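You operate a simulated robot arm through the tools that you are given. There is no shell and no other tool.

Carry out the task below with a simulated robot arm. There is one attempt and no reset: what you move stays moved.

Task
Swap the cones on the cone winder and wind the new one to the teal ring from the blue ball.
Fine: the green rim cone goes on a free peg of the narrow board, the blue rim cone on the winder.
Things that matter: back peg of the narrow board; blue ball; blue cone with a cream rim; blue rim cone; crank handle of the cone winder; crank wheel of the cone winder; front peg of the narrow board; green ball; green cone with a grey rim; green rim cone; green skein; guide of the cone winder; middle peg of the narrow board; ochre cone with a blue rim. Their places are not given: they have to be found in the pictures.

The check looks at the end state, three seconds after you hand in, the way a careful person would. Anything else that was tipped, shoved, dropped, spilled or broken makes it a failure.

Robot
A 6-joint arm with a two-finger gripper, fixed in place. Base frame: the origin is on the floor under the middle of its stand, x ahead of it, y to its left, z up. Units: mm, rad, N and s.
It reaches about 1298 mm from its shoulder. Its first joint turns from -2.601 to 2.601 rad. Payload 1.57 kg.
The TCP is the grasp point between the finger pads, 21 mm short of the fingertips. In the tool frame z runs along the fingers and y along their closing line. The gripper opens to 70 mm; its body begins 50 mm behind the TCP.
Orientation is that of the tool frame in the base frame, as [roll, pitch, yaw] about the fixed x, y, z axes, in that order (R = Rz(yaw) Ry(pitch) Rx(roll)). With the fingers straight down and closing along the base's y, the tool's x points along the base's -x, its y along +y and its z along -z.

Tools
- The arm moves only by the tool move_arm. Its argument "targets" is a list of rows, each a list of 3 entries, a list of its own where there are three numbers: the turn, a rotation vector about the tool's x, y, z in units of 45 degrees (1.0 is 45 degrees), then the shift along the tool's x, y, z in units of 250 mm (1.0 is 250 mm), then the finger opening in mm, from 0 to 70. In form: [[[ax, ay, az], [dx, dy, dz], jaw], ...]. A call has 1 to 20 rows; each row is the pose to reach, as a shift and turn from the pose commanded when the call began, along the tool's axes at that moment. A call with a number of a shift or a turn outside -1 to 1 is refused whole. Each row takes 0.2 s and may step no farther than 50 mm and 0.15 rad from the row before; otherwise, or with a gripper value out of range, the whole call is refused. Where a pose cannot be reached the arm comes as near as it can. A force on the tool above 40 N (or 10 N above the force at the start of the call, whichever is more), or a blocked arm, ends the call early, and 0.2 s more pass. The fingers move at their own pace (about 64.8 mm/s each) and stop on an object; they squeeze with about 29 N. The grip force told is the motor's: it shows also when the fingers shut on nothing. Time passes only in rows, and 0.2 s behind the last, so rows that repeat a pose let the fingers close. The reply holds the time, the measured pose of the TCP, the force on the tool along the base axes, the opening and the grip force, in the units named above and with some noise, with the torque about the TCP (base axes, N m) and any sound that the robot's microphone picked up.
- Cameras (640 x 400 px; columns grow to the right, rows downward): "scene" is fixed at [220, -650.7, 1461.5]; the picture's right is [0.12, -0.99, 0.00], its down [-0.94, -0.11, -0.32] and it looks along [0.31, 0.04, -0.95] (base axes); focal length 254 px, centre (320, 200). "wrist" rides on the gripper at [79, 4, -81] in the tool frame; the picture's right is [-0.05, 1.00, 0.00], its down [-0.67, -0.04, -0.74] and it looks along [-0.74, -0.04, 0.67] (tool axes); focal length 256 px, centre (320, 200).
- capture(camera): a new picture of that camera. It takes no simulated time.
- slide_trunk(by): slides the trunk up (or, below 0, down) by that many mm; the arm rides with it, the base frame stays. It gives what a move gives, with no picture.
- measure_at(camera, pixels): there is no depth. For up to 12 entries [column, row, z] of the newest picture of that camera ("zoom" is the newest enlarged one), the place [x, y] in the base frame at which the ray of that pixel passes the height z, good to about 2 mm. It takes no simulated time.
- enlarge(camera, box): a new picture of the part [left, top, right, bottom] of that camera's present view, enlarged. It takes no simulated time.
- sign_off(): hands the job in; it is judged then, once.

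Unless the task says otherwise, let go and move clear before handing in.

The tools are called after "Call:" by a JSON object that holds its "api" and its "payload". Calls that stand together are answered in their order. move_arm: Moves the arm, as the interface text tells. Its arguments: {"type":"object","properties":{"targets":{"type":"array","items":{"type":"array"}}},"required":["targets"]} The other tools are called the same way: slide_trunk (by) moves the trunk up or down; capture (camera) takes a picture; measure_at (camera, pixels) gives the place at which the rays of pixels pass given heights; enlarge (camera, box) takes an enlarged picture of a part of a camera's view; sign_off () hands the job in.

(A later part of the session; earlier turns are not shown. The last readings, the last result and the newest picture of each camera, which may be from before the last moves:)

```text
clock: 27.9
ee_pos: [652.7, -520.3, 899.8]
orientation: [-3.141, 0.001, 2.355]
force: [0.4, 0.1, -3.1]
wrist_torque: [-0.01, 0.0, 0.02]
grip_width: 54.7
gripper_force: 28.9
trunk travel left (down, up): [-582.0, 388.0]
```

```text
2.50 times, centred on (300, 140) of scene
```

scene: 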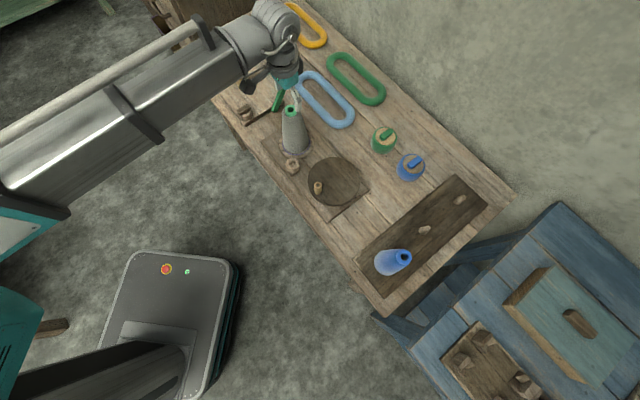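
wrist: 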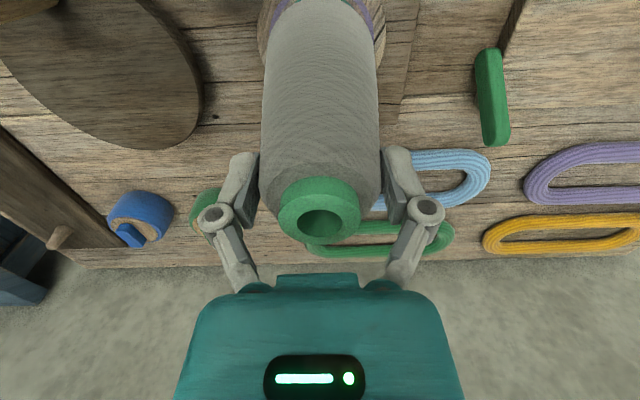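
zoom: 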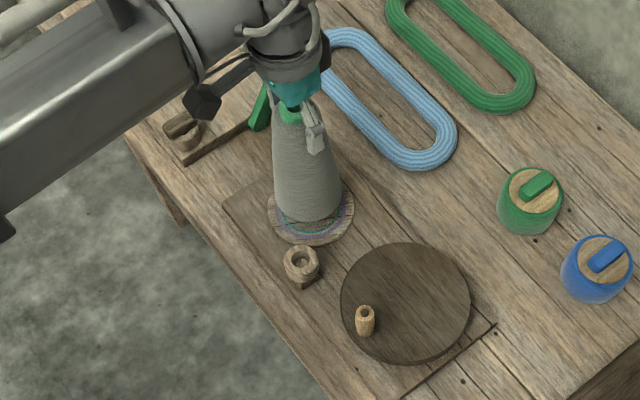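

It lifts freely (about 3 N) and is held. I'll raise it well clear.

Call:
{"api": "slide_trunk", "payload": {"by": 180}}

Call:
{"api": "capture", "payload": {"camera": "wrist"}}

Call:
{"api": "capture", "payload": {"camera": "scene"}}

Call:
{"api": "enlarge", "payload": {"camera": "scene", "box": [240, 120, 340, 200]}}

```text
clock: 29.9
ee_pos: [652.6, -519.4, 1079.9]
orientation: [-3.141, 0.0, 2.356]
force: [-0.4, 0.3, -2.0]
wrist_torque: [0.02, 0.0, -0.05]
grip_width: 54.7
gripper_force: 29.3
trunk travel left (down, up): [-762.0, 208.0]
```

```text
taken
```

wrist: 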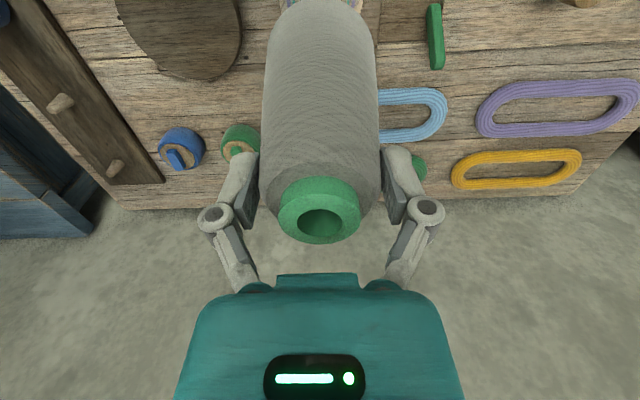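

```text
taken
```

scene: 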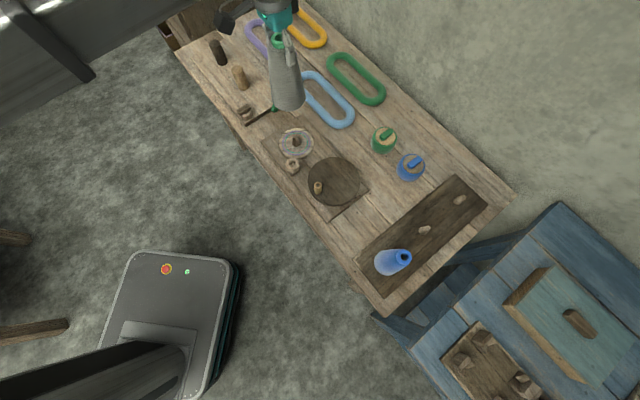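

```text
5.00 times, centred on (290, 160) of scene
```

zoom: 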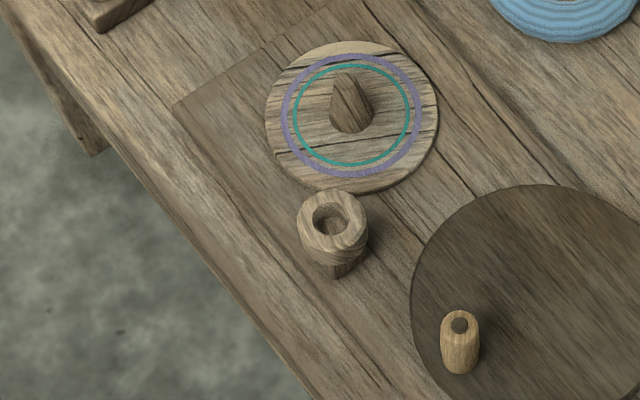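

The flange is now exposed: teal ring inside purple, with a short tapered spindle. Next I'll measure the board's pegs from the current wrist view.

Call:
{"api": "enlarge", "payload": {"camera": "wrist", "box": [20, 70, 180, 200]}}

Call:
{"api": "enlarge", "payload": {"camera": "scene", "box": [340, 170, 500, 290]}}

```text
3.08 times, centred on (100, 135) of wrist
```

zoom: 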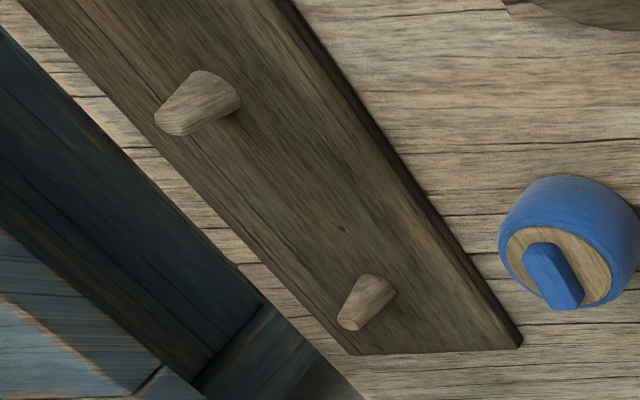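

```text
3.33 times, centred on (420, 230) of scene
```

zoom: 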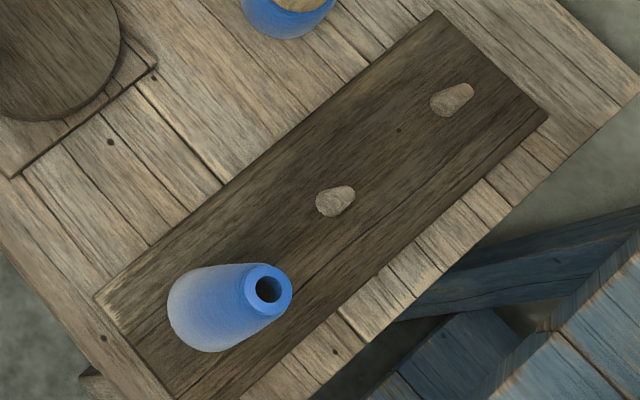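

Pegs are tapered, about 25 mm at base. I'll measure base and tip centers from both views.

Call:
{"api": "measure_at", "payload": {"camera": "wrist", "pixels": [[63.6, 101.9, 710], [63.6, 101.9, 720], [51.9, 109.7, 745], [51.9, 109.7, 755], [51.9, 109.7, 765], [116.9, 165.8, 710], [116.9, 165.8, 720], [109.1, 174, 745], [109.1, 174, 755], [109.1, 174, 765]]}}

Call:
{"api": "measure_at", "payload": {"camera": "scene", "pixels": [[422.4, 231.5, 710], [422.4, 231.5, 720], [427.5, 228.2, 745], [427.5, 228.2, 755], [427.5, 228.2, 765], [457.5, 202, 715], [463, 198.3, 745], [463, 198.3, 755], [463, 198.3, 765], [296.3, 143.2, 724], [382, 266, 718], [404.4, 257, 877]]}}

```text
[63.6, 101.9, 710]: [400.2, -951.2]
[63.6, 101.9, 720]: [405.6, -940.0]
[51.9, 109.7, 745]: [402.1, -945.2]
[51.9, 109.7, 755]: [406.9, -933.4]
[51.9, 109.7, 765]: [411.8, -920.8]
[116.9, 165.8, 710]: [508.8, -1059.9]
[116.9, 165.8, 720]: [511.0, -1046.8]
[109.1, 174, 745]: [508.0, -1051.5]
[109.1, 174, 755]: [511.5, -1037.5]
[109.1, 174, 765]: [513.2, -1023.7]
```

```text
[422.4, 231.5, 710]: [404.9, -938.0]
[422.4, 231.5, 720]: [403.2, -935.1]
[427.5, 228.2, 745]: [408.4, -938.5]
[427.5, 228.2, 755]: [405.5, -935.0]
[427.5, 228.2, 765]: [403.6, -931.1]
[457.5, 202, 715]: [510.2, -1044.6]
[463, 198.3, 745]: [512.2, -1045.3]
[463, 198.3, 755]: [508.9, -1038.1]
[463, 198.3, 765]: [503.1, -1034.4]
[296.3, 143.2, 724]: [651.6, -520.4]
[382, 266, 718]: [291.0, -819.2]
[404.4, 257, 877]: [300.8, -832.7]
```

The middle peg is at about (405.5,-936) with tip z≈752, and the back peg at (510,-1042). I'll carry the green rim cone to above the middle peg.

Call:
{"api": "move_arm", "payload": {"targets": [[[0, 0, 0], [-0.024, -0.1, 0], 40], [[0, 0, 0], [-0.048, -0.2, 0], 40], [[0, 0, 0], [-0.072, -0.3, 0], 40], [[0, 0, 0], [-0.096, -0.4, 0], 40], [[0, 0, 0], [-0.12, -0.5, 0], 40], [[0, 0, 0], [-0.144, -0.6, 0], 40], [[0, 0, 0], [-0.168, -0.7, 0], 40], [[0, 0, 0], [-0.192, -0.8, 0], 40], [[0, 0, 0], [-0.216, -0.9, 0], 40], [[0, 0, 0], [-0.24, -1.0, 0], 40]]}}

Call:
{"api": "move_arm", "payload": {"targets": [[[0, 0, 0], [-0.024, -0.1, 0], 40], [[0, 0, 0], [-0.048, -0.2, 0], 40], [[0, 0, 0], [-0.072, -0.3, 0], 40], [[0, 0, 0], [-0.096, -0.4, 0], 40], [[0, 0, 0], [-0.12, -0.5, 0], 40], [[0, 0, 0], [-0.144, -0.6, 0], 40], [[0, 0, 0], [-0.168, -0.7, 0], 40], [[0, 0, 0], [-0.192, -0.8, 0], 40], [[0, 0, 0], [-0.24, -0.878, 0], 40], [[0, 0, 0], [-0.24, -0.878, 0], 40]]}}

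Call:
{"api": "capture", "payload": {"camera": "wrist"}}

Call:
{"api": "capture", "payload": {"camera": "scene"}}

```text
clock: 32.1
ee_pos: [518.5, -741.0, 1080.0]
orientation: [-3.141, 0.001, 2.356]
force: [-0.1, -0.8, -3.6]
wrist_torque: [0.04, 0.02, 0.02]
grip_width: 54.5
gripper_force: 29.5
trunk travel left (down, up): [-762.0, 208.0]
```

```text
clock: 34.3
ee_pos: [406.5, -936.9, 1079.7]
orientation: [-3.141, -0.001, 2.355]
force: [0.0, -0.5, -2.6]
wrist_torque: [0.0, 0.01, -0.03]
grip_width: 54.6
gripper_force: 28.9
trunk travel left (down, up): [-762.0, 208.0]
```

```text
taken
```

wrist: 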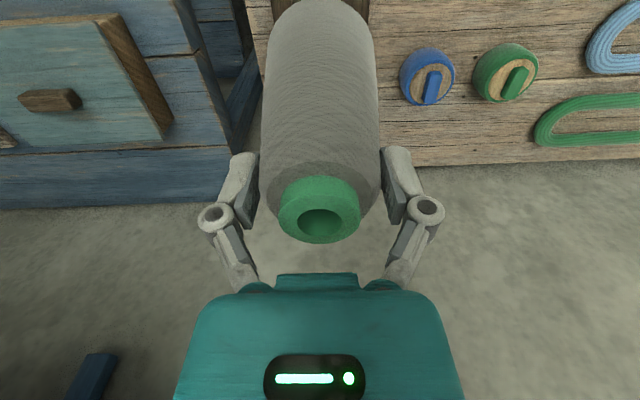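

```text
taken
```

scene: 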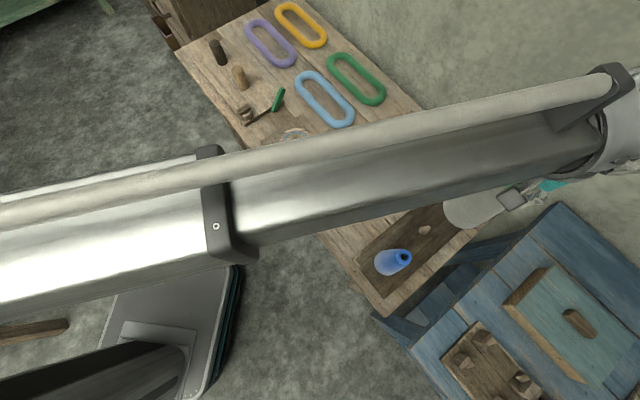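

The TCP is at (406.5,-936.9), within about 1 mm of the peg axis. I'll lower until the cone's bottom is just above the peg tip.

Call:
{"api": "slide_trunk", "payload": {"by": -160}}

Call:
{"api": "capture", "payload": {"camera": "scene"}}

Call:
{"api": "enlarge", "payload": {"camera": "scene", "box": [360, 160, 500, 290]}}

Call:
{"api": "capture", "payload": {"camera": "wrist"}}

```text
clock: 36.1
ee_pos: [406.8, -935.9, 919.5]
orientation: [3.14, 0.0, 2.354]
force: [0.7, 0.2, -3.4]
wrist_torque: [-0.02, 0.01, -0.01]
grip_width: 54.4
gripper_force: 28.9
trunk travel left (down, up): [-602.0, 368.0]
```

```text
taken
```

scene: 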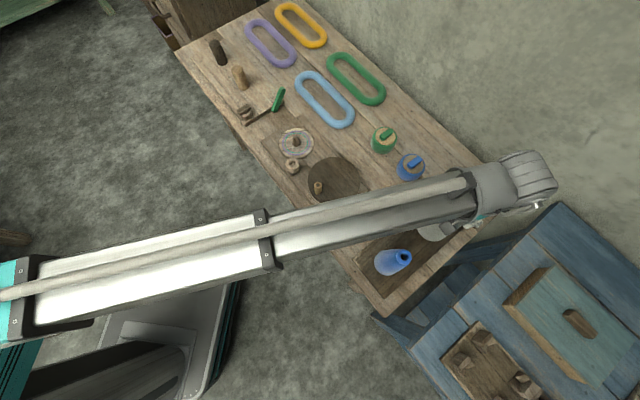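

```text
3.08 times, centred on (430, 225) of scene
```

zoom: 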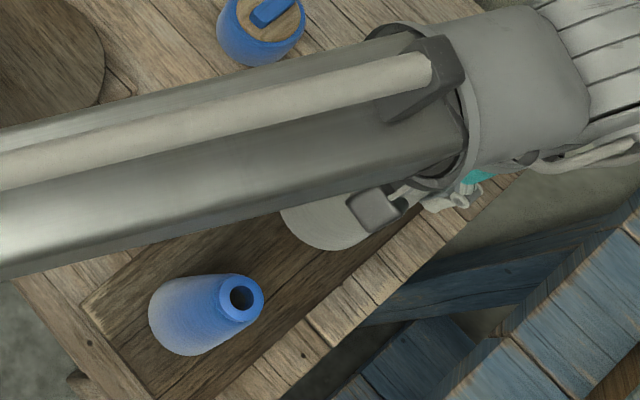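

```text
taken
```

wrist: 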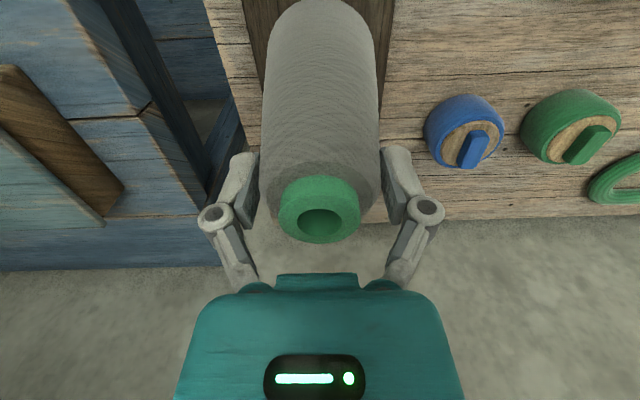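

The cone's lower edge in the scene (zoom (320,245)) matches the projected position over the peg. I'll lower further in stages while watching force.

Call:
{"api": "slide_trunk", "payload": {"by": -35}}

Call:
{"api": "slide_trunk", "payload": {"by": -10}}

```text
clock: 36.9
ee_pos: [406.8, -938.0, 884.8]
orientation: [3.141, -0.001, 2.355]
force: [0.7, 0.0, -2.7]
wrist_torque: [-0.01, 0.03, 0.0]
grip_width: 54.4
gripper_force: 29.1
trunk travel left (down, up): [-567.0, 403.0]
```

```text
clock: 37.5
ee_pos: [405.7, -936.3, 875.1]
orientation: [-3.141, -0.001, 2.356]
force: [0.3, -0.3, -2.9]
wrist_torque: [0.0, 0.01, -0.02]
grip_width: 54.5
gripper_force: 28.8
trunk travel left (down, up): [-557.0, 413.0]
```

Still only the cone's weight (about -2.9 N) at TCP z=875. I'll continue down in small steps.

Call:
{"api": "slide_trunk", "payload": {"by": -6}}

Call:
{"api": "slide_trunk", "payload": {"by": -4}}

Call:
{"api": "enlarge", "payload": {"camera": "scene", "box": [360, 160, 500, 290]}}

```text
clock: 38.0
ee_pos: [406.3, -936.2, 869.3]
orientation: [3.141, -0.001, 2.355]
force: [-1.1, -0.6, -3.5]
wrist_torque: [0.02, 0.01, 0.01]
grip_width: 54.3
gripper_force: 28.7
trunk travel left (down, up): [-551.0, 419.0]
```

```text
clock: 38.5
ee_pos: [406.8, -937.0, 865.4]
orientation: [3.14, 0.0, 2.357]
force: [-0.2, 0.5, -3.1]
wrist_torque: [-0.01, 0.0, 0.01]
grip_width: 54.5
gripper_force: 29.2
trunk travel left (down, up): [-547.0, 423.0]
```

```text
3.08 times, centred on (430, 225) of scene
```

zoom: 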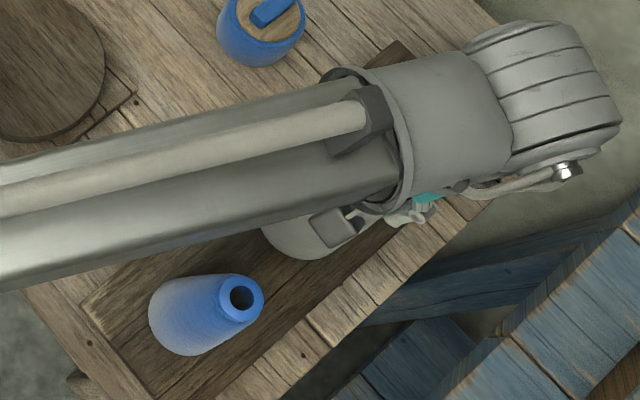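

No contact yet at 865. I'll keep going down in 3 mm steps.

Call:
{"api": "slide_trunk", "payload": {"by": -3}}

Call:
{"api": "slide_trunk", "payload": {"by": -2}}

```text
clock: 39.1
ee_pos: [406.1, -935.1, 863.0]
orientation: [-3.138, 0.001, 2.356]
force: [2.6, -1.9, 11.4]
wrist_torque: [-0.38, 0.11, 0.07]
grip_width: 54.4
gripper_force: 29.0
trunk travel left (down, up): [-544.0, 426.0]
```

```text
clock: 39.6
ee_pos: [406.5, -936.4, 863.3]
orientation: [-3.137, 0.004, 2.358]
force: [4.9, -5.7, 25.8]
wrist_torque: [-0.16, -0.16, 0.0]
grip_width: 54.9
gripper_force: 29.1
trunk travel left (down, up): [-542.0, 428.0]
```

Contact came at 863, which matches the board height, so the cone is seated. I'll ease the preload by 2 mm, then release.

Call:
{"api": "slide_trunk", "payload": {"by": 2}}

Call:
{"api": "move_arm", "payload": {"targets": [[[0, 0, 0], [0, 0, 0], 70], [[0, 0, 0], [0, 0, 0], 70], [[0, 0, 0], [0, 0, 0], 70]]}}

Call:
{"api": "capture", "payload": {"camera": "wrist"}}

```text
clock: 40.1
ee_pos: [407.2, -936.0, 863.2]
orientation: [3.141, -0.001, 2.357]
force: [2.2, -0.8, 5.3]
wrist_torque: [0.01, -0.15, 0.0]
grip_width: 54.6
gripper_force: 28.8
trunk travel left (down, up): [-544.0, 426.0]
```

```text
clock: 40.9
ee_pos: [408.0, -936.7, 861.7]
orientation: [-3.141, 0.001, 2.356]
force: [0.8, 0.1, 0.4]
wrist_torque: [0.0, -0.02, -0.02]
grip_width: 69.9
gripper_force: 0.0
trunk travel left (down, up): [-544.0, 426.0]
```

```text
taken
```

wrist: 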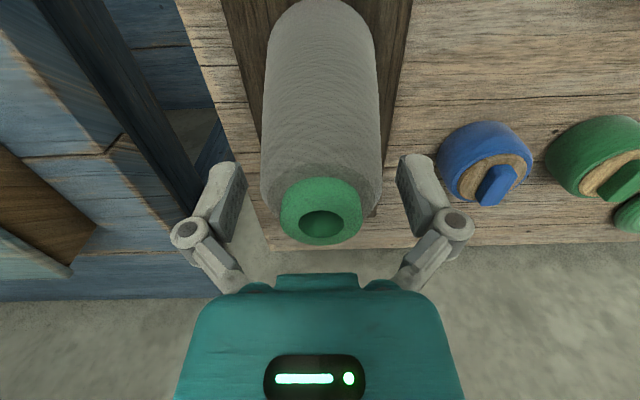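

The gripper is open and the cone stands upright on the middle peg. I'll rise clear.

Call:
{"api": "slide_trunk", "payload": {"by": 140}}

Call:
{"api": "capture", "payload": {"camera": "wrist"}}

Call:
{"api": "capture", "payload": {"camera": "scene"}}

```text
clock: 42.6
ee_pos: [405.6, -935.7, 1002.6]
orientation: [-3.139, 0.0, 2.356]
force: [0.5, 0.7, -0.1]
wrist_torque: [0.01, 0.03, 0.03]
grip_width: 69.9
gripper_force: 0.1
trunk travel left (down, up): [-684.0, 286.0]
```

```text
taken
```

wrist: 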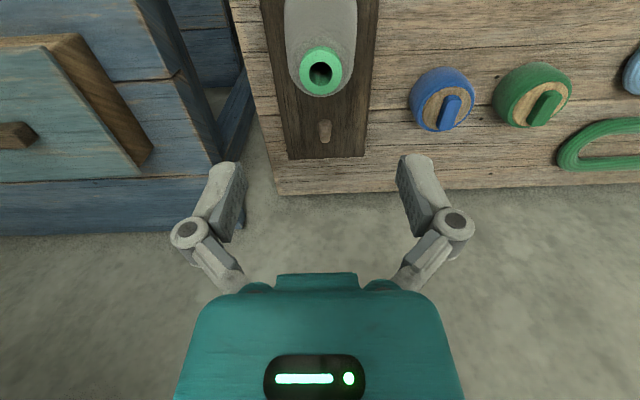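

```text
taken
```

scene: 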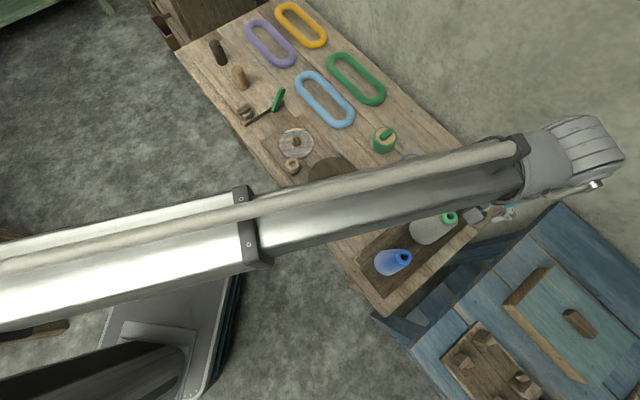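

The green rim cone stands straight on the middle peg. I'll back off 250 mm along the board to view and measure the blue rim cone.

Call:
{"api": "move_arm", "payload": {"targets": [[[0, 0, 0], [0.16, 0, 0], 70], [[0, 0, 0], [0.32, 0, 0], 70], [[0, 0, 0], [0.48, 0, 0], 70], [[0, 0, 0], [0.64, 0, 0], 70], [[0, 0, 0], [0.8, 0, 0], 70], [[0, 0, 0], [0.96, 0, 0], 70], [[0, 0, 0], [1.0, 0, 0], 70], [[0, 0, 0], [1.0, 0, 0], 70]]}}

Call:
{"api": "capture", "payload": {"camera": "wrist"}}

Call:
{"api": "enlarge", "payload": {"camera": "wrist", "box": [220, 30, 420, 230]}}

Call:
{"api": "capture", "payload": {"camera": "scene"}}

Call:
{"api": "enlarge", "payload": {"camera": "scene", "box": [340, 170, 500, 290]}}

```text
clock: 44.4
ee_pos: [228.9, -758.5, 1002.8]
orientation: [3.141, 0.001, 2.356]
force: [-0.8, -0.4, -0.1]
wrist_torque: [0.03, -0.02, 0.01]
grip_width: 70.0
gripper_force: 0.0
trunk travel left (down, up): [-684.0, 286.0]
```

```text
taken
```

wrist: 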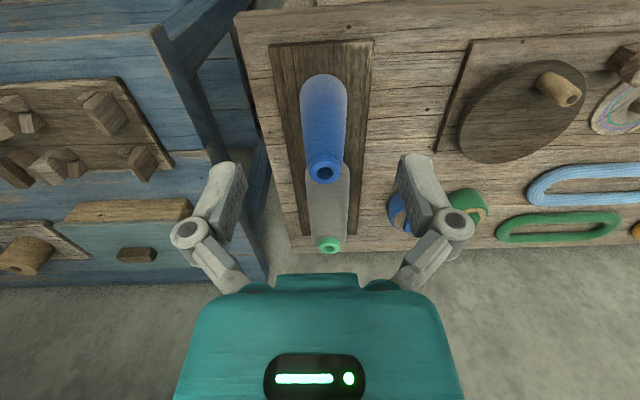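

```text
2.00 times, centred on (320, 130) of wrist
```

zoom: 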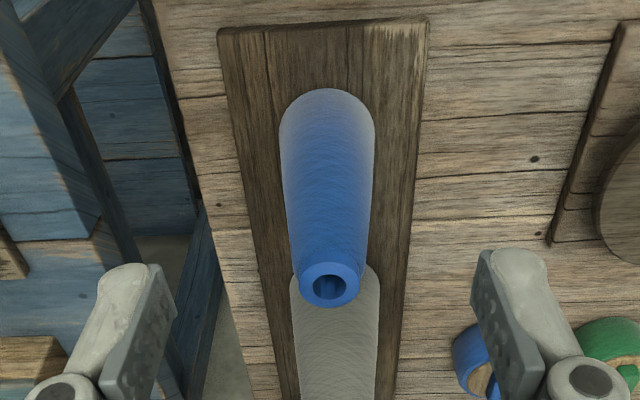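

```text
taken
```

scene: 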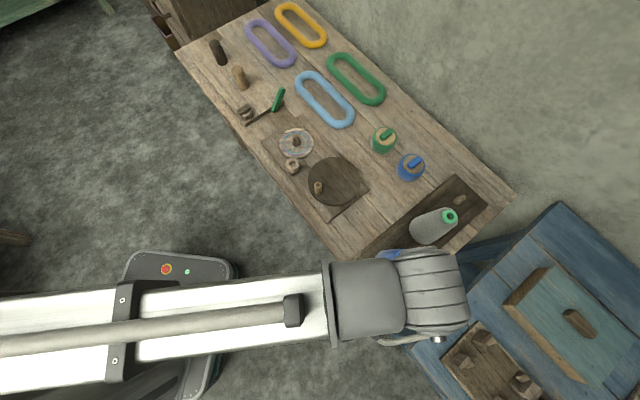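

```text
3.33 times, centred on (420, 230) of scene
```

zoom: 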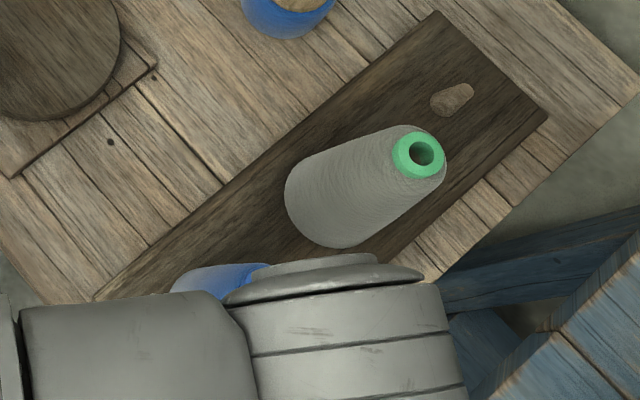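

The blue rim is at wrist (324.5,172.5). I'll measure it and compare with the earlier scene estimate (300.8,-832.7 at z=877).

Call:
{"api": "measure_at", "payload": {"camera": "wrist", "pixels": [[324.5, 171.5, 870], [324.5, 171.5, 877], [324.5, 171.5, 884], [309.5, 171, 877], [340, 171, 877], [324, 93, 716]]}}

Call:
{"api": "enlarge", "payload": {"camera": "wrist", "box": [290, 60, 360, 200]}}

```text
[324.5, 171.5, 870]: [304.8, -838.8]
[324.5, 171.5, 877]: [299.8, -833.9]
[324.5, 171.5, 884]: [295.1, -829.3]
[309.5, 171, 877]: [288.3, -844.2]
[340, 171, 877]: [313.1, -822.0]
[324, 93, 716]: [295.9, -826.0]
```

```text
2.86 times, centred on (325, 130) of wrist
```

zoom: 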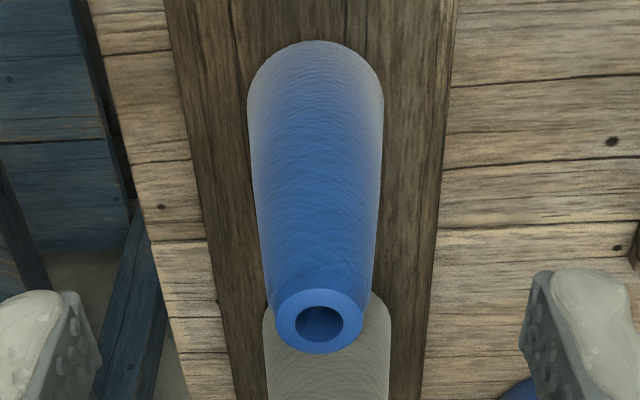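

The blue rim's center is (300,-833,877). I'll move above it and descend in two stages.

Call:
{"api": "move_arm", "payload": {"targets": [[[0, 0, 0], [-0.14, 0, 0], 70], [[0, 0, 0], [-0.28, -0.005, 0], 70], [[0, 0, 0], [-0.412, -0.0096, 0], 70], [[0, 0, 0], [-0.412, -0.0096, 0], 70]]}}

Call:
{"api": "slide_trunk", "payload": {"by": -80}}

Call:
{"api": "capture", "payload": {"camera": "wrist"}}

Call:
{"api": "capture", "payload": {"camera": "scene"}}

```text
clock: 45.4
ee_pos: [299.2, -834.0, 1001.7]
orientation: [3.141, -0.001, 2.356]
force: [0.3, 1.3, 0.2]
wrist_torque: [0.0, -0.02, 0.01]
grip_width: 69.9
gripper_force: 0.0
trunk travel left (down, up): [-684.0, 286.0]
```

```text
clock: 46.5
ee_pos: [299.5, -834.4, 922.0]
orientation: [3.141, -0.001, 2.357]
force: [-0.3, -0.5, 0.0]
wrist_torque: [0.02, 0.01, 0.0]
grip_width: 69.9
gripper_force: 0.1
trunk travel left (down, up): [-604.0, 366.0]
```

```text
taken
```

wrist: 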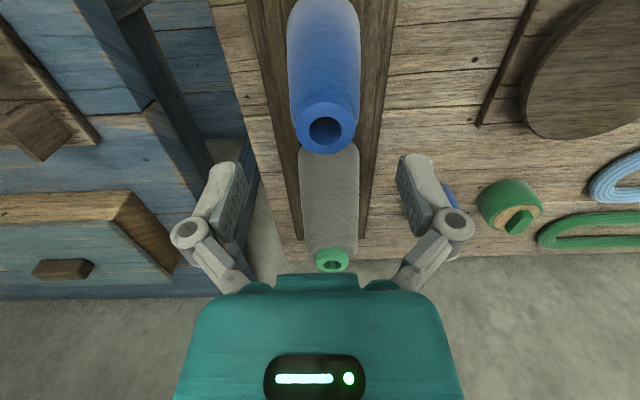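

```text
taken
```

scene: 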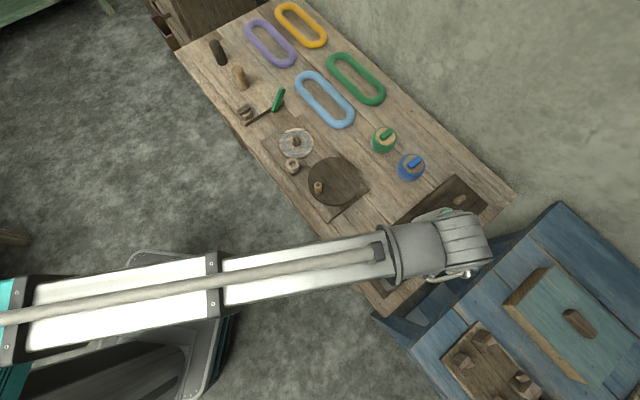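

Rim center is at wrist (325,127). I'll verify its position, then descend to grip the body.

Call:
{"api": "measure_at", "payload": {"camera": "wrist", "pixels": [[325, 126, 877], [295.5, 126, 877], [355, 126, 877]]}}

Call:
{"api": "slide_trunk", "payload": {"by": -60}}

Call:
{"api": "capture", "payload": {"camera": "wrist"}}

Call:
{"api": "enlarge", "payload": {"camera": "wrist", "box": [200, 50, 440, 250]}}

```text
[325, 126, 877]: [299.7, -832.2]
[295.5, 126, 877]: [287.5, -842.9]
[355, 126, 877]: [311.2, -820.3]
```

```text
clock: 47.5
ee_pos: [300.2, -834.4, 862.9]
orientation: [-3.141, 0.0, 2.356]
force: [0.3, -0.8, 0.0]
wrist_torque: [-0.02, -0.02, 0.02]
grip_width: 70.1
gripper_force: 0.0
trunk travel left (down, up): [-544.0, 426.0]
```

```text
taken
```

wrist: 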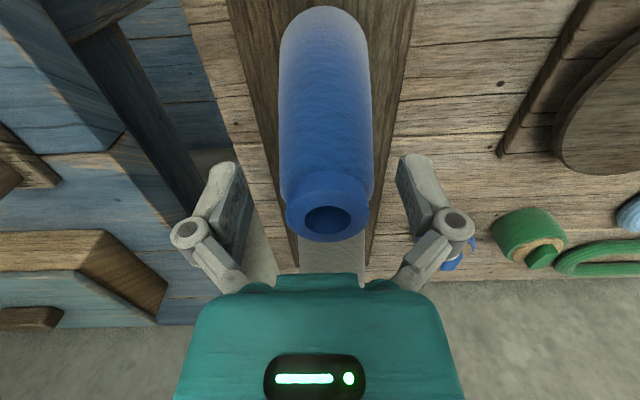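

```text
2.00 times, centred on (320, 150) of wrist
```

zoom: 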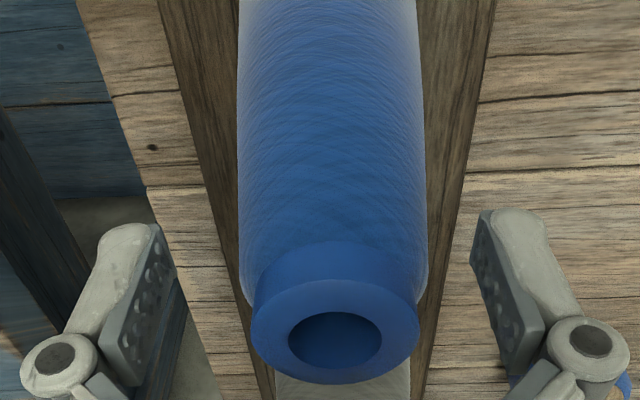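

The cone sits about 2 mm to the right of center, so I'll nudge and then close on the body.

Call:
{"api": "move_arm", "payload": {"targets": [[[0, 0, 0], [0.004, 0.007, 0], 70], [[0, 0, 0], [0.004, 0.007, 0], 70], [[0, 0, 0], [0.004, 0.007, 0], 30], [[0, 0, 0], [0.004, 0.007, 0], 30], [[0, 0, 0], [0.004, 0.007, 0], 30], [[0, 0, 0], [0.004, 0.007, 0], 30]]}}

Call:
{"api": "enlarge", "payload": {"camera": "wrist", "box": [200, 50, 440, 250]}}

```text
clock: 49.0
ee_pos: [300.1, -831.9, 862.3]
orientation: [3.14, 0.001, 2.357]
force: [1.3, 1.5, 5.3]
wrist_torque: [0.06, -0.03, -0.01]
grip_width: 45.5
gripper_force: 29.1
trunk travel left (down, up): [-544.0, 426.0]
```

```text
2.00 times, centred on (320, 150) of wrist
```

zoom: 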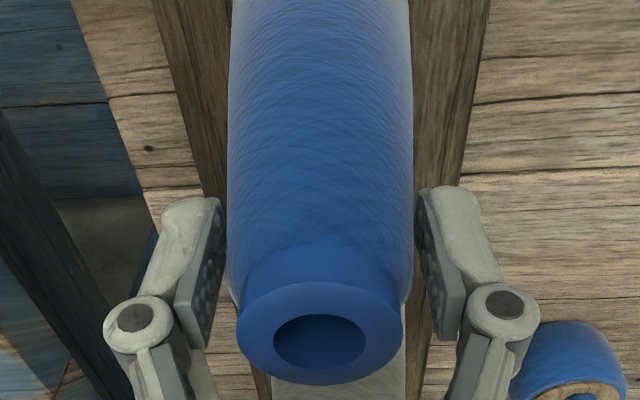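

Gripped at 45.5 mm. Lifting in two stages.

Call:
{"api": "slide_trunk", "payload": {"by": 30}}

Call:
{"api": "slide_trunk", "payload": {"by": 180}}

Call:
{"api": "capture", "payload": {"camera": "wrist"}}

Call:
{"api": "capture", "payload": {"camera": "scene"}}

```text
clock: 49.7
ee_pos: [300.3, -831.9, 891.9]
orientation: [-3.141, -0.001, 2.356]
force: [-0.7, 0.1, -1.7]
wrist_torque: [-0.01, -0.02, 0.02]
grip_width: 45.6
gripper_force: 28.4
trunk travel left (down, up): [-574.0, 396.0]
```

```text
clock: 51.7
ee_pos: [299.5, -832.7, 1072.8]
orientation: [3.14, 0.0, 2.356]
force: [-0.3, -0.2, -1.5]
wrist_torque: [0.01, 0.02, 0.0]
grip_width: 45.7
gripper_force: 28.4
trunk travel left (down, up): [-754.0, 216.0]
```

```text
taken
```

wrist: 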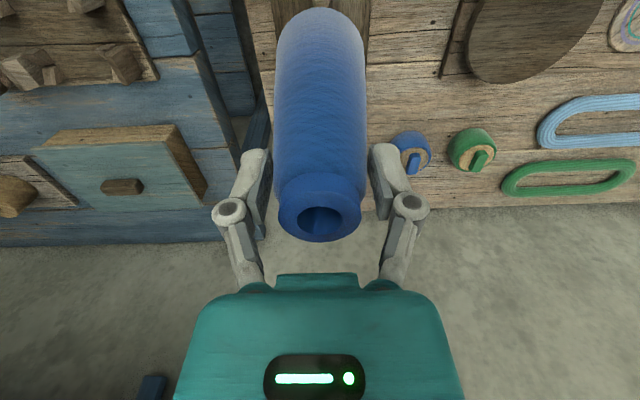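

```text
taken
```

scene: 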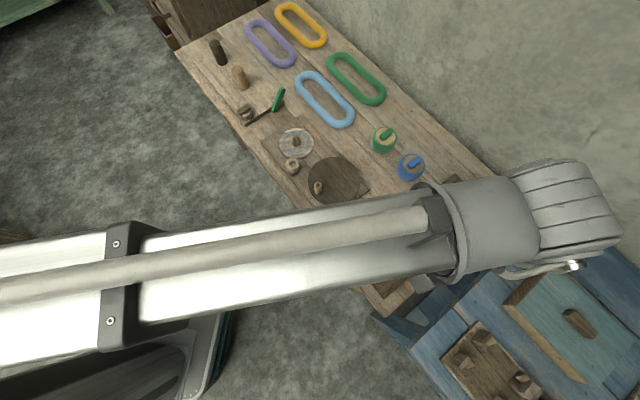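

The blue rim cone is lifted and held steadily. Now I'll carry it across to above the winder spindle.

Call:
{"api": "move_arm", "payload": {"targets": [[[0, 0, 0], [-0.006, 0.1, 0], 30], [[0, 0, 0], [-0.012, 0.2, 0], 30], [[0, 0, 0], [-0.018, 0.3, 0], 30], [[0, 0, 0], [-0.024, 0.4, 0], 30], [[0, 0, 0], [-0.03, 0.5, 0], 30], [[0, 0, 0], [-0.036, 0.6, 0], 30], [[0, 0, 0], [-0.042, 0.7, 0], 30], [[0, 0, 0], [-0.048, 0.8, 0], 30], [[0, 0, 0], [-0.054, 0.9, 0], 30], [[0, 0, 0], [-0.056, 1.0, 0], 30]]}}

Call:
{"api": "move_arm", "payload": {"targets": [[[0, 0, 0], [-0.006, 0.1, 0], 30], [[0, 0, 0], [-0.012, 0.2, 0], 30], [[0, 0, 0], [-0.018, 0.3, 0], 30], [[0, 0, 0], [-0.024, 0.4, 0], 30], [[0, 0, 0], [-0.03, 0.5, 0], 30], [[0, 0, 0], [-0.036, 0.6, 0], 30], [[0, 0, 0], [-0.042, 0.7, 0], 30], [[0, 0, 0], [-0.048, 0.8, 0], 30], [[0, 0, 0], [-0.056, 0.881, 0], 30], [[0, 0, 0], [-0.056, 0.881, 0], 30]]}}

Call:
{"api": "capture", "payload": {"camera": "scene"}}

Call:
{"api": "enlarge", "payload": {"camera": "scene", "box": [220, 60, 380, 200]}}

Call:
{"api": "capture", "payload": {"camera": "wrist"}}

```text
clock: 53.9
ee_pos: [487.5, -665.4, 1072.5]
orientation: [3.141, 0.0, 2.357]
force: [0.7, -0.6, -2.1]
wrist_torque: [0.02, 0.03, -0.02]
grip_width: 45.6
gripper_force: 29.2
trunk travel left (down, up): [-754.0, 216.0]
```

```text
clock: 56.1
ee_pos: [653.3, -519.6, 1071.5]
orientation: [3.14, -0.002, 2.355]
force: [-0.4, -0.5, -1.7]
wrist_torque: [0.0, 0.0, 0.01]
grip_width: 45.4
gripper_force: 29.8
trunk travel left (down, up): [-754.0, 216.0]
```

```text
taken
```

scene: 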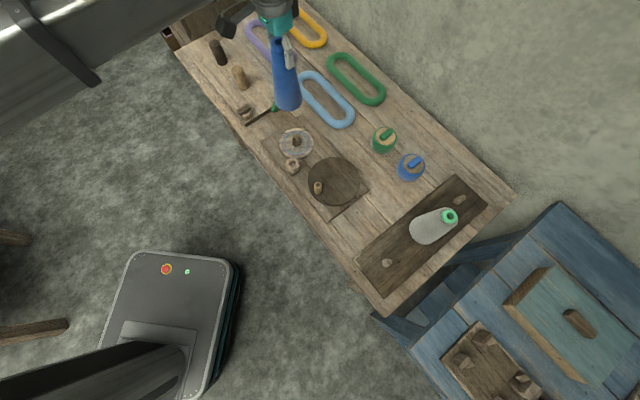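

```text
2.86 times, centred on (300, 130) of scene
```

zoom: 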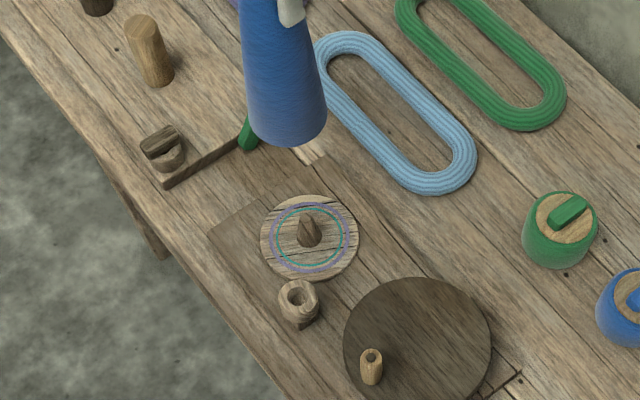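

```text
taken
```

wrist: 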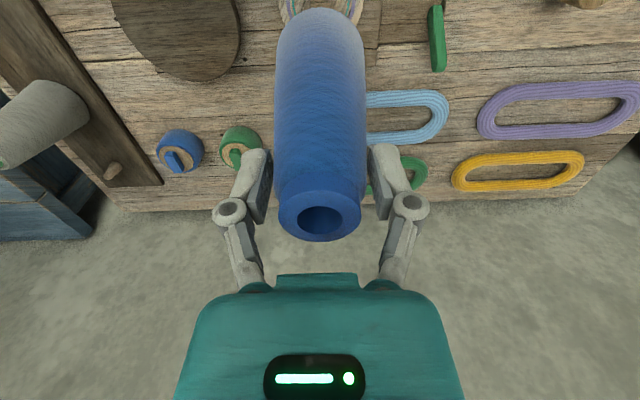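

The cone is above the spindle (TCP 653,-519.6). I'll lower in stages.

Call:
{"api": "slide_trunk", "payload": {"by": -150}}

Call:
{"api": "enlarge", "payload": {"camera": "scene", "box": [220, 60, 380, 200]}}

```text
clock: 57.9
ee_pos: [652.5, -519.0, 923.3]
orientation: [-3.141, 0.0, 2.358]
force: [0.3, 0.3, -1.9]
wrist_torque: [-0.02, -0.02, 0.01]
grip_width: 45.7
gripper_force: 29.2
trunk travel left (down, up): [-604.0, 366.0]
```

```text
2.86 times, centred on (300, 130) of scene
```

zoom: 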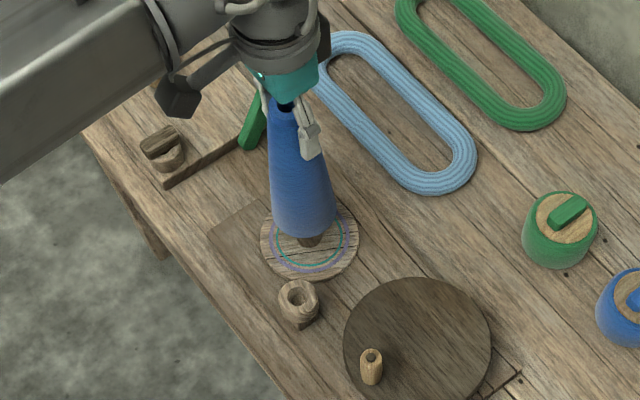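

The cone's base is right over the spindle. Continuing down in smaller steps.

Call:
{"api": "slide_trunk", "payload": {"by": -30}}

Call:
{"api": "slide_trunk", "payload": {"by": -16}}

Call:
{"api": "slide_trunk", "payload": {"by": -3}}

Call:
{"api": "enlarge", "payload": {"camera": "scene", "box": [240, 90, 340, 180]}}

```text
clock: 58.6
ee_pos: [653.2, -520.1, 892.2]
orientation: [3.14, 0.0, 2.356]
force: [0.9, -0.9, -1.7]
wrist_torque: [0.03, 0.0, 0.01]
grip_width: 45.8
gripper_force: 28.9
trunk travel left (down, up): [-574.0, 396.0]
```

```text
clock: 59.2
ee_pos: [652.4, -520.4, 875.8]
orientation: [3.14, 0.0, 2.356]
force: [0.3, 0.5, -1.0]
wrist_torque: [0.02, 0.01, -0.02]
grip_width: 45.7
gripper_force: 28.3
trunk travel left (down, up): [-558.0, 412.0]
```

```text
clock: 59.8
ee_pos: [652.6, -520.6, 873.8]
orientation: [3.141, 0.0, 2.355]
force: [-0.2, -0.9, -1.7]
wrist_torque: [0.02, 0.0, 0.06]
grip_width: 45.3
gripper_force: 28.9
trunk travel left (down, up): [-555.0, 415.0]
```

```text
4.44 times, centred on (290, 135) of scene
```

zoom: 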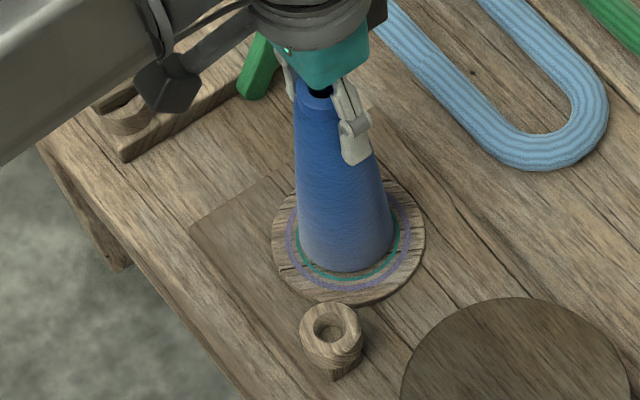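

Nearly seated. I'll lower the last few millimetres until contact.

Call:
{"api": "slide_trunk", "payload": {"by": -2}}

Call:
{"api": "slide_trunk", "payload": {"by": -2}}

```text
clock: 60.3
ee_pos: [651.8, -519.5, 871.8]
orientation: [-3.141, 0.001, 2.355]
force: [0.7, -0.4, 6.1]
wrist_torque: [-0.11, -0.03, 0.01]
grip_width: 45.6
gripper_force: 28.9
trunk travel left (down, up): [-553.0, 417.0]
```

```text
clock: 60.8
ee_pos: [652.4, -520.2, 870.1]
orientation: [-3.141, 0.004, 2.356]
force: [4.7, -3.7, 27.6]
wrist_torque: [-0.12, -0.2, -0.01]
grip_width: 45.6
gripper_force: 28.7
trunk travel left (down, up): [-551.0, 419.0]
```

Contact at 871.8 and firm at 870, so the cone is seated on the flange. I'll relieve 2 mm, release, and rise.

Call:
{"api": "slide_trunk", "payload": {"by": 2}}

Call:
{"api": "move_arm", "payload": {"targets": [[[0, 0, 0], [0, 0, 0], 70], [[0, 0, 0], [0, 0, 0], 70], [[0, 0, 0], [0, 0, 0], 70]]}}

Call:
{"api": "slide_trunk", "payload": {"by": 140}}

Call:
{"api": "capture", "payload": {"camera": "wrist"}}

Call:
{"api": "enlarge", "payload": {"camera": "scene", "box": [240, 90, 340, 180]}}

```text
clock: 61.3
ee_pos: [653.1, -518.3, 871.9]
orientation: [3.14, 0.001, 2.356]
force: [0.7, -1.0, 4.0]
wrist_torque: [0.08, -0.05, 0.03]
grip_width: 45.7
gripper_force: 29.1
trunk travel left (down, up): [-553.0, 417.0]
```

```text
clock: 62.1
ee_pos: [652.0, -519.9, 873.0]
orientation: [-3.141, 0.001, 2.357]
force: [0.0, 0.7, -0.1]
wrist_torque: [0.04, 0.0, -0.02]
grip_width: 70.1
gripper_force: 0.1
trunk travel left (down, up): [-553.0, 417.0]
```

```text
clock: 63.8
ee_pos: [652.3, -519.4, 1011.5]
orientation: [-3.141, -0.001, 2.357]
force: [0.7, -1.0, 0.5]
wrist_torque: [-0.01, 0.02, 0.01]
grip_width: 70.1
gripper_force: 0.1
trunk travel left (down, up): [-693.0, 277.0]
```

```text
taken
```

wrist: 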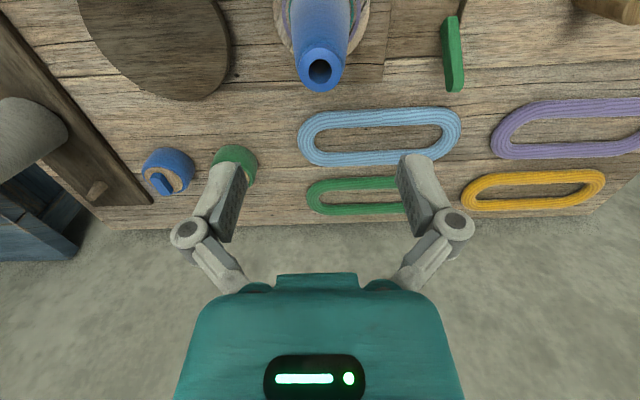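

```text
4.44 times, centred on (290, 135) of scene
```

zoom: 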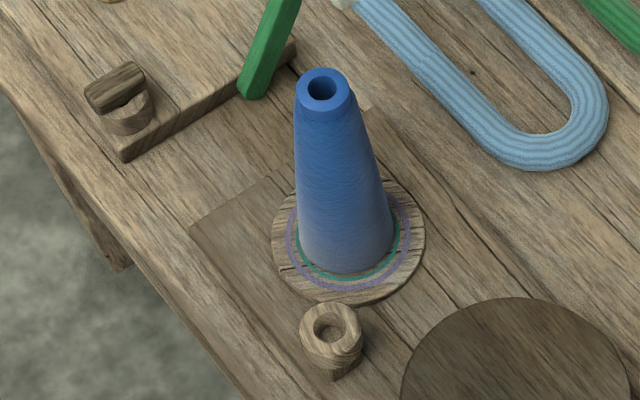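

The blue rim cone stands on the winder inside the teal ring. Next I'll look closely at the blue ball's tab and the guide.

Call:
{"api": "enlarge", "payload": {"camera": "scene", "box": [395, 145, 427, 185]}}

Call:
{"api": "enlarge", "payload": {"camera": "scene", "box": [275, 150, 310, 180]}}

Call:
{"api": "enlarge", "payload": {"camera": "scene", "box": [230, 80, 290, 125]}}

Call:
{"api": "enlarge", "payload": {"camera": "wrist", "box": [130, 130, 270, 220]}}

```text
10.00 times, centred on (411, 165) of scene
```

zoom: 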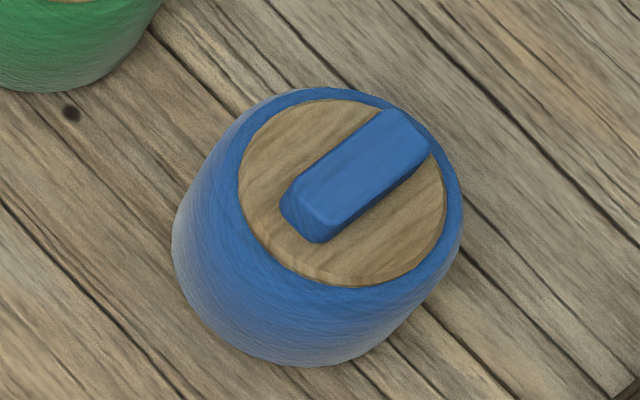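

```text
13.33 times, centred on (292, 165) of scene
```

zoom: 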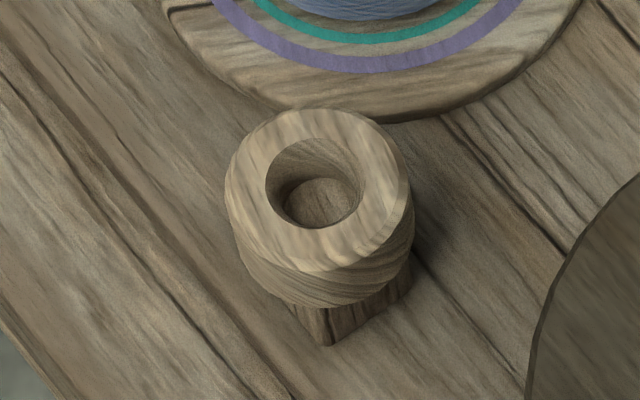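

```text
8.89 times, centred on (260, 102) of scene
```

zoom: 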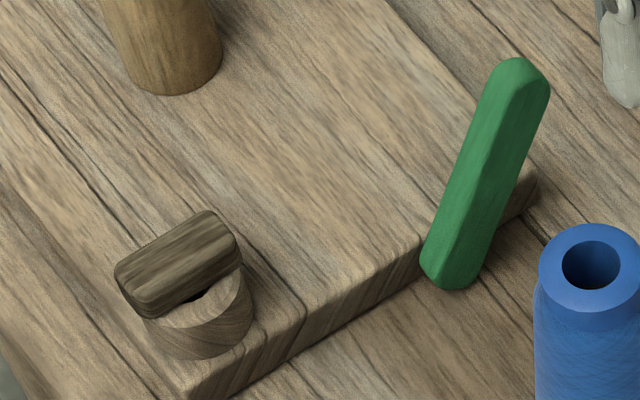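

```text
4.44 times, centred on (200, 175) of wrist
```

zoom: 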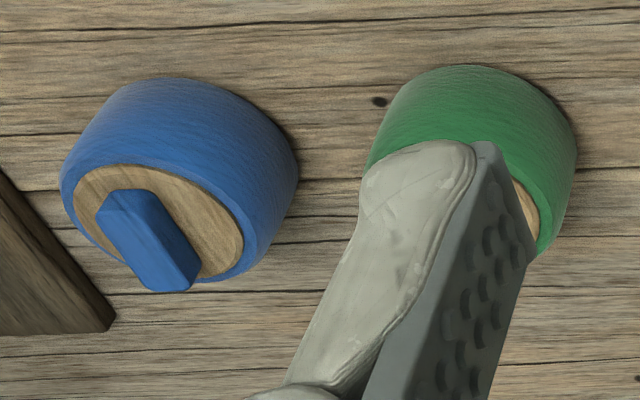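

The tab is a bar about 45 mm long on a ~88 mm ball, larger than I'd thought; the guide cup has a ~22 mm hole. I'll get a closer wrist view of the blue ball.

Call:
{"api": "move_arm", "payload": {"targets": [[[0, 0, 0], [-0.04, -0.16, 0], 70], [[0, 0, 0], [-0.08, -0.32, 0], 70], [[0, 0, 0], [-0.14, -0.48, 0], 70], [[0, 0, 0], [-0.2, -0.64, 0], 70], [[0, 0, 0], [-0.26, -0.8, 0], 70], [[0, 0, 0], [-0.32, -0.96, 0], 70], [[0, 0, 0], [-0.36, -1.0, 0], 70]]}}

Call:
{"api": "move_arm", "payload": {"targets": [[[0, 0, 0], [-0.08, -0.08, 0], 70], [[0, 0, 0], [-0.16, -0.18, 0], 70], [[0, 0, 0], [-0.16, -0.18, 0], 70]]}}

Call:
{"api": "slide_trunk", "payload": {"by": -110}}

Call:
{"api": "capture", "payload": {"camera": "wrist"}}

Call:
{"api": "enlarge", "payload": {"camera": "wrist", "box": [250, 110, 390, 230]}}

```text
clock: 65.4
ee_pos: [539.3, -760.8, 1011.6]
orientation: [-3.141, -0.001, 2.356]
force: [0.2, 1.3, -0.4]
wrist_torque: [-0.01, -0.02, -0.02]
grip_width: 69.8
gripper_force: 0.0
trunk travel left (down, up): [-693.0, 277.0]
```

```text
clock: 66.2
ee_pos: [537.2, -822.0, 1012.0]
orientation: [-3.141, 0.0, 2.355]
force: [0.4, -0.5, -0.3]
wrist_torque: [-0.02, 0.0, -0.02]
grip_width: 69.9
gripper_force: 0.1
trunk travel left (down, up): [-693.0, 277.0]
```

```text
clock: 67.6
ee_pos: [537.9, -821.9, 901.9]
orientation: [-3.141, -0.001, 2.355]
force: [-0.4, -0.1, -0.7]
wrist_torque: [0.0, 0.03, 0.01]
grip_width: 70.0
gripper_force: 0.0
trunk travel left (down, up): [-583.0, 387.0]
```

```text
taken
```

wrist: 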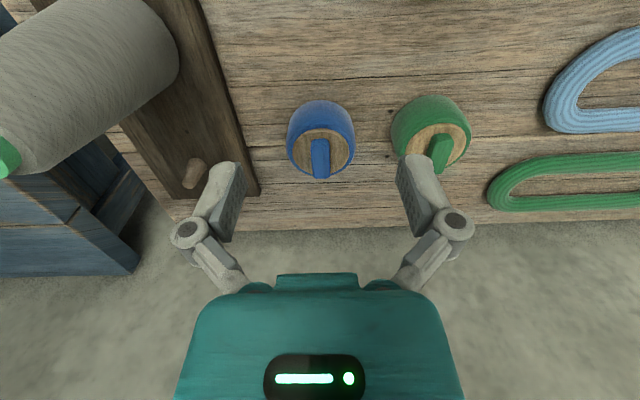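

```text
3.33 times, centred on (320, 170) of wrist
```

zoom: 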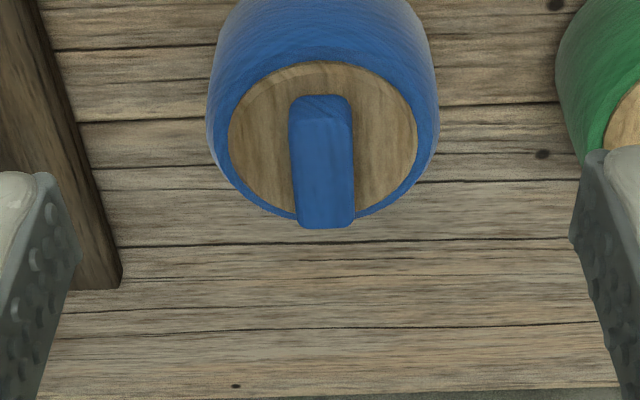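

The bar lies flat on the ball's wooden core along the table's depth. I'll triangulate its near and far top edges to get its height and length.

Call:
{"api": "measure_at", "payload": {"camera": "wrist", "pixels": [[320.3, 145.4, 750], [320.3, 145.4, 770], [320.3, 145.4, 790], [320.9, 178.4, 750], [320.9, 178.4, 770], [320.9, 178.4, 790], [311, 161, 770], [330.2, 161, 770], [292.4, 152, 755], [349.4, 152, 755], [320, 128, 755]]}}

Call:
{"api": "measure_at", "payload": {"camera": "scene", "pixels": [[410.2, 165.5, 750], [410.2, 165.5, 770], [410.2, 165.5, 790], [419.8, 158.0, 750], [419.8, 158.0, 770], [419.8, 158.0, 790]]}}

```text
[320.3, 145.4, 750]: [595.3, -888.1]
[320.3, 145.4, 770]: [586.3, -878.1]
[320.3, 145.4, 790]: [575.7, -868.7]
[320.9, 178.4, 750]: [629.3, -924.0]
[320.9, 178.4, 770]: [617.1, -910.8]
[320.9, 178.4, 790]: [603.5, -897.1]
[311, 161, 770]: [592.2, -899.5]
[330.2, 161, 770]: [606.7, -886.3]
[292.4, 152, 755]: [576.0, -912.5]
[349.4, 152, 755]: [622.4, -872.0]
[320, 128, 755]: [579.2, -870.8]
```

```text
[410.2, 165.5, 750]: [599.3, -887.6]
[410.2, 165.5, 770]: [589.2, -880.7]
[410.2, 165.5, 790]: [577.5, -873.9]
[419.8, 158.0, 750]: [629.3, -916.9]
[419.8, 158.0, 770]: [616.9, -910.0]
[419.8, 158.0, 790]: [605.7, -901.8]
```

The bar's top is around z≈768, about 42×20 mm, centered near (602,-895). I'll move over it and check alignment from above.

Call:
{"api": "move_arm", "payload": {"targets": [[[0, 0, 0], [-0.13, -0.008, 0], 50], [[0, 0, 0], [-0.26, -0.016, 0], 50], [[0, 0, 0], [-0.388, -0.0228, 0], 50], [[0, 0, 0], [-0.388, -0.0228, 0], 50]]}}

Call:
{"api": "slide_trunk", "payload": {"by": -60}}

Call:
{"api": "capture", "payload": {"camera": "wrist"}}

Call:
{"api": "enlarge", "payload": {"camera": "wrist", "box": [220, 20, 420, 200]}}

Call:
{"api": "capture", "payload": {"camera": "scene"}}

```text
clock: 68.6
ee_pos: [601.8, -894.1, 901.0]
orientation: [3.141, 0.0, 2.356]
force: [0.4, 0.0, -0.5]
wrist_torque: [-0.01, 0.0, 0.0]
grip_width: 50.0
gripper_force: 0.1
trunk travel left (down, up): [-583.0, 387.0]
```

```text
clock: 69.6
ee_pos: [600.6, -894.0, 840.0]
orientation: [3.141, -0.001, 2.356]
force: [-0.1, -0.8, 0.0]
wrist_torque: [0.03, 0.0, 0.0]
grip_width: 50.0
gripper_force: 0.1
trunk travel left (down, up): [-523.0, 447.0]
```

```text
taken
```

wrist: 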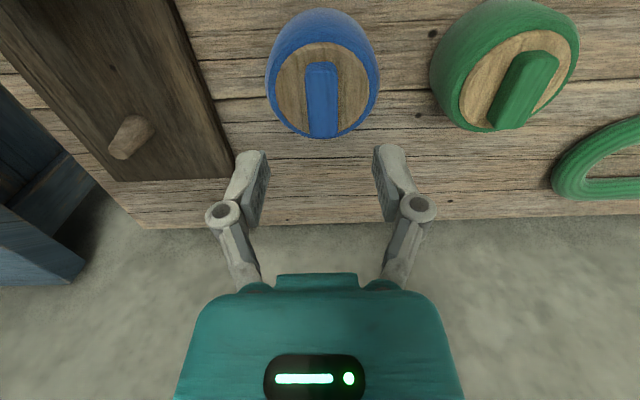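

```text
2.22 times, centred on (320, 110) of wrist
```

zoom: 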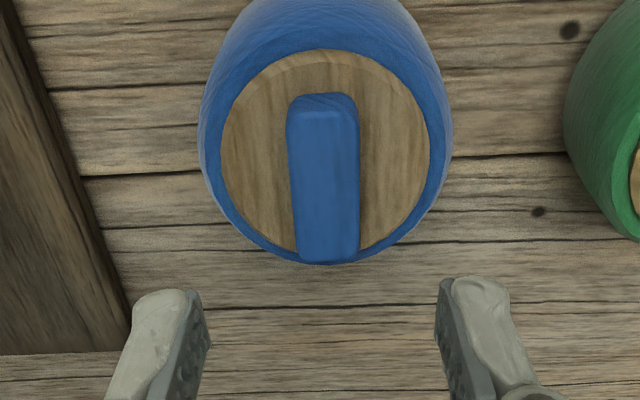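

```text
taken
```

scene: 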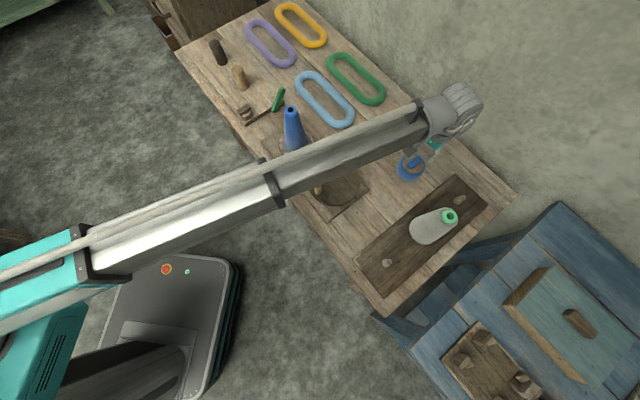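

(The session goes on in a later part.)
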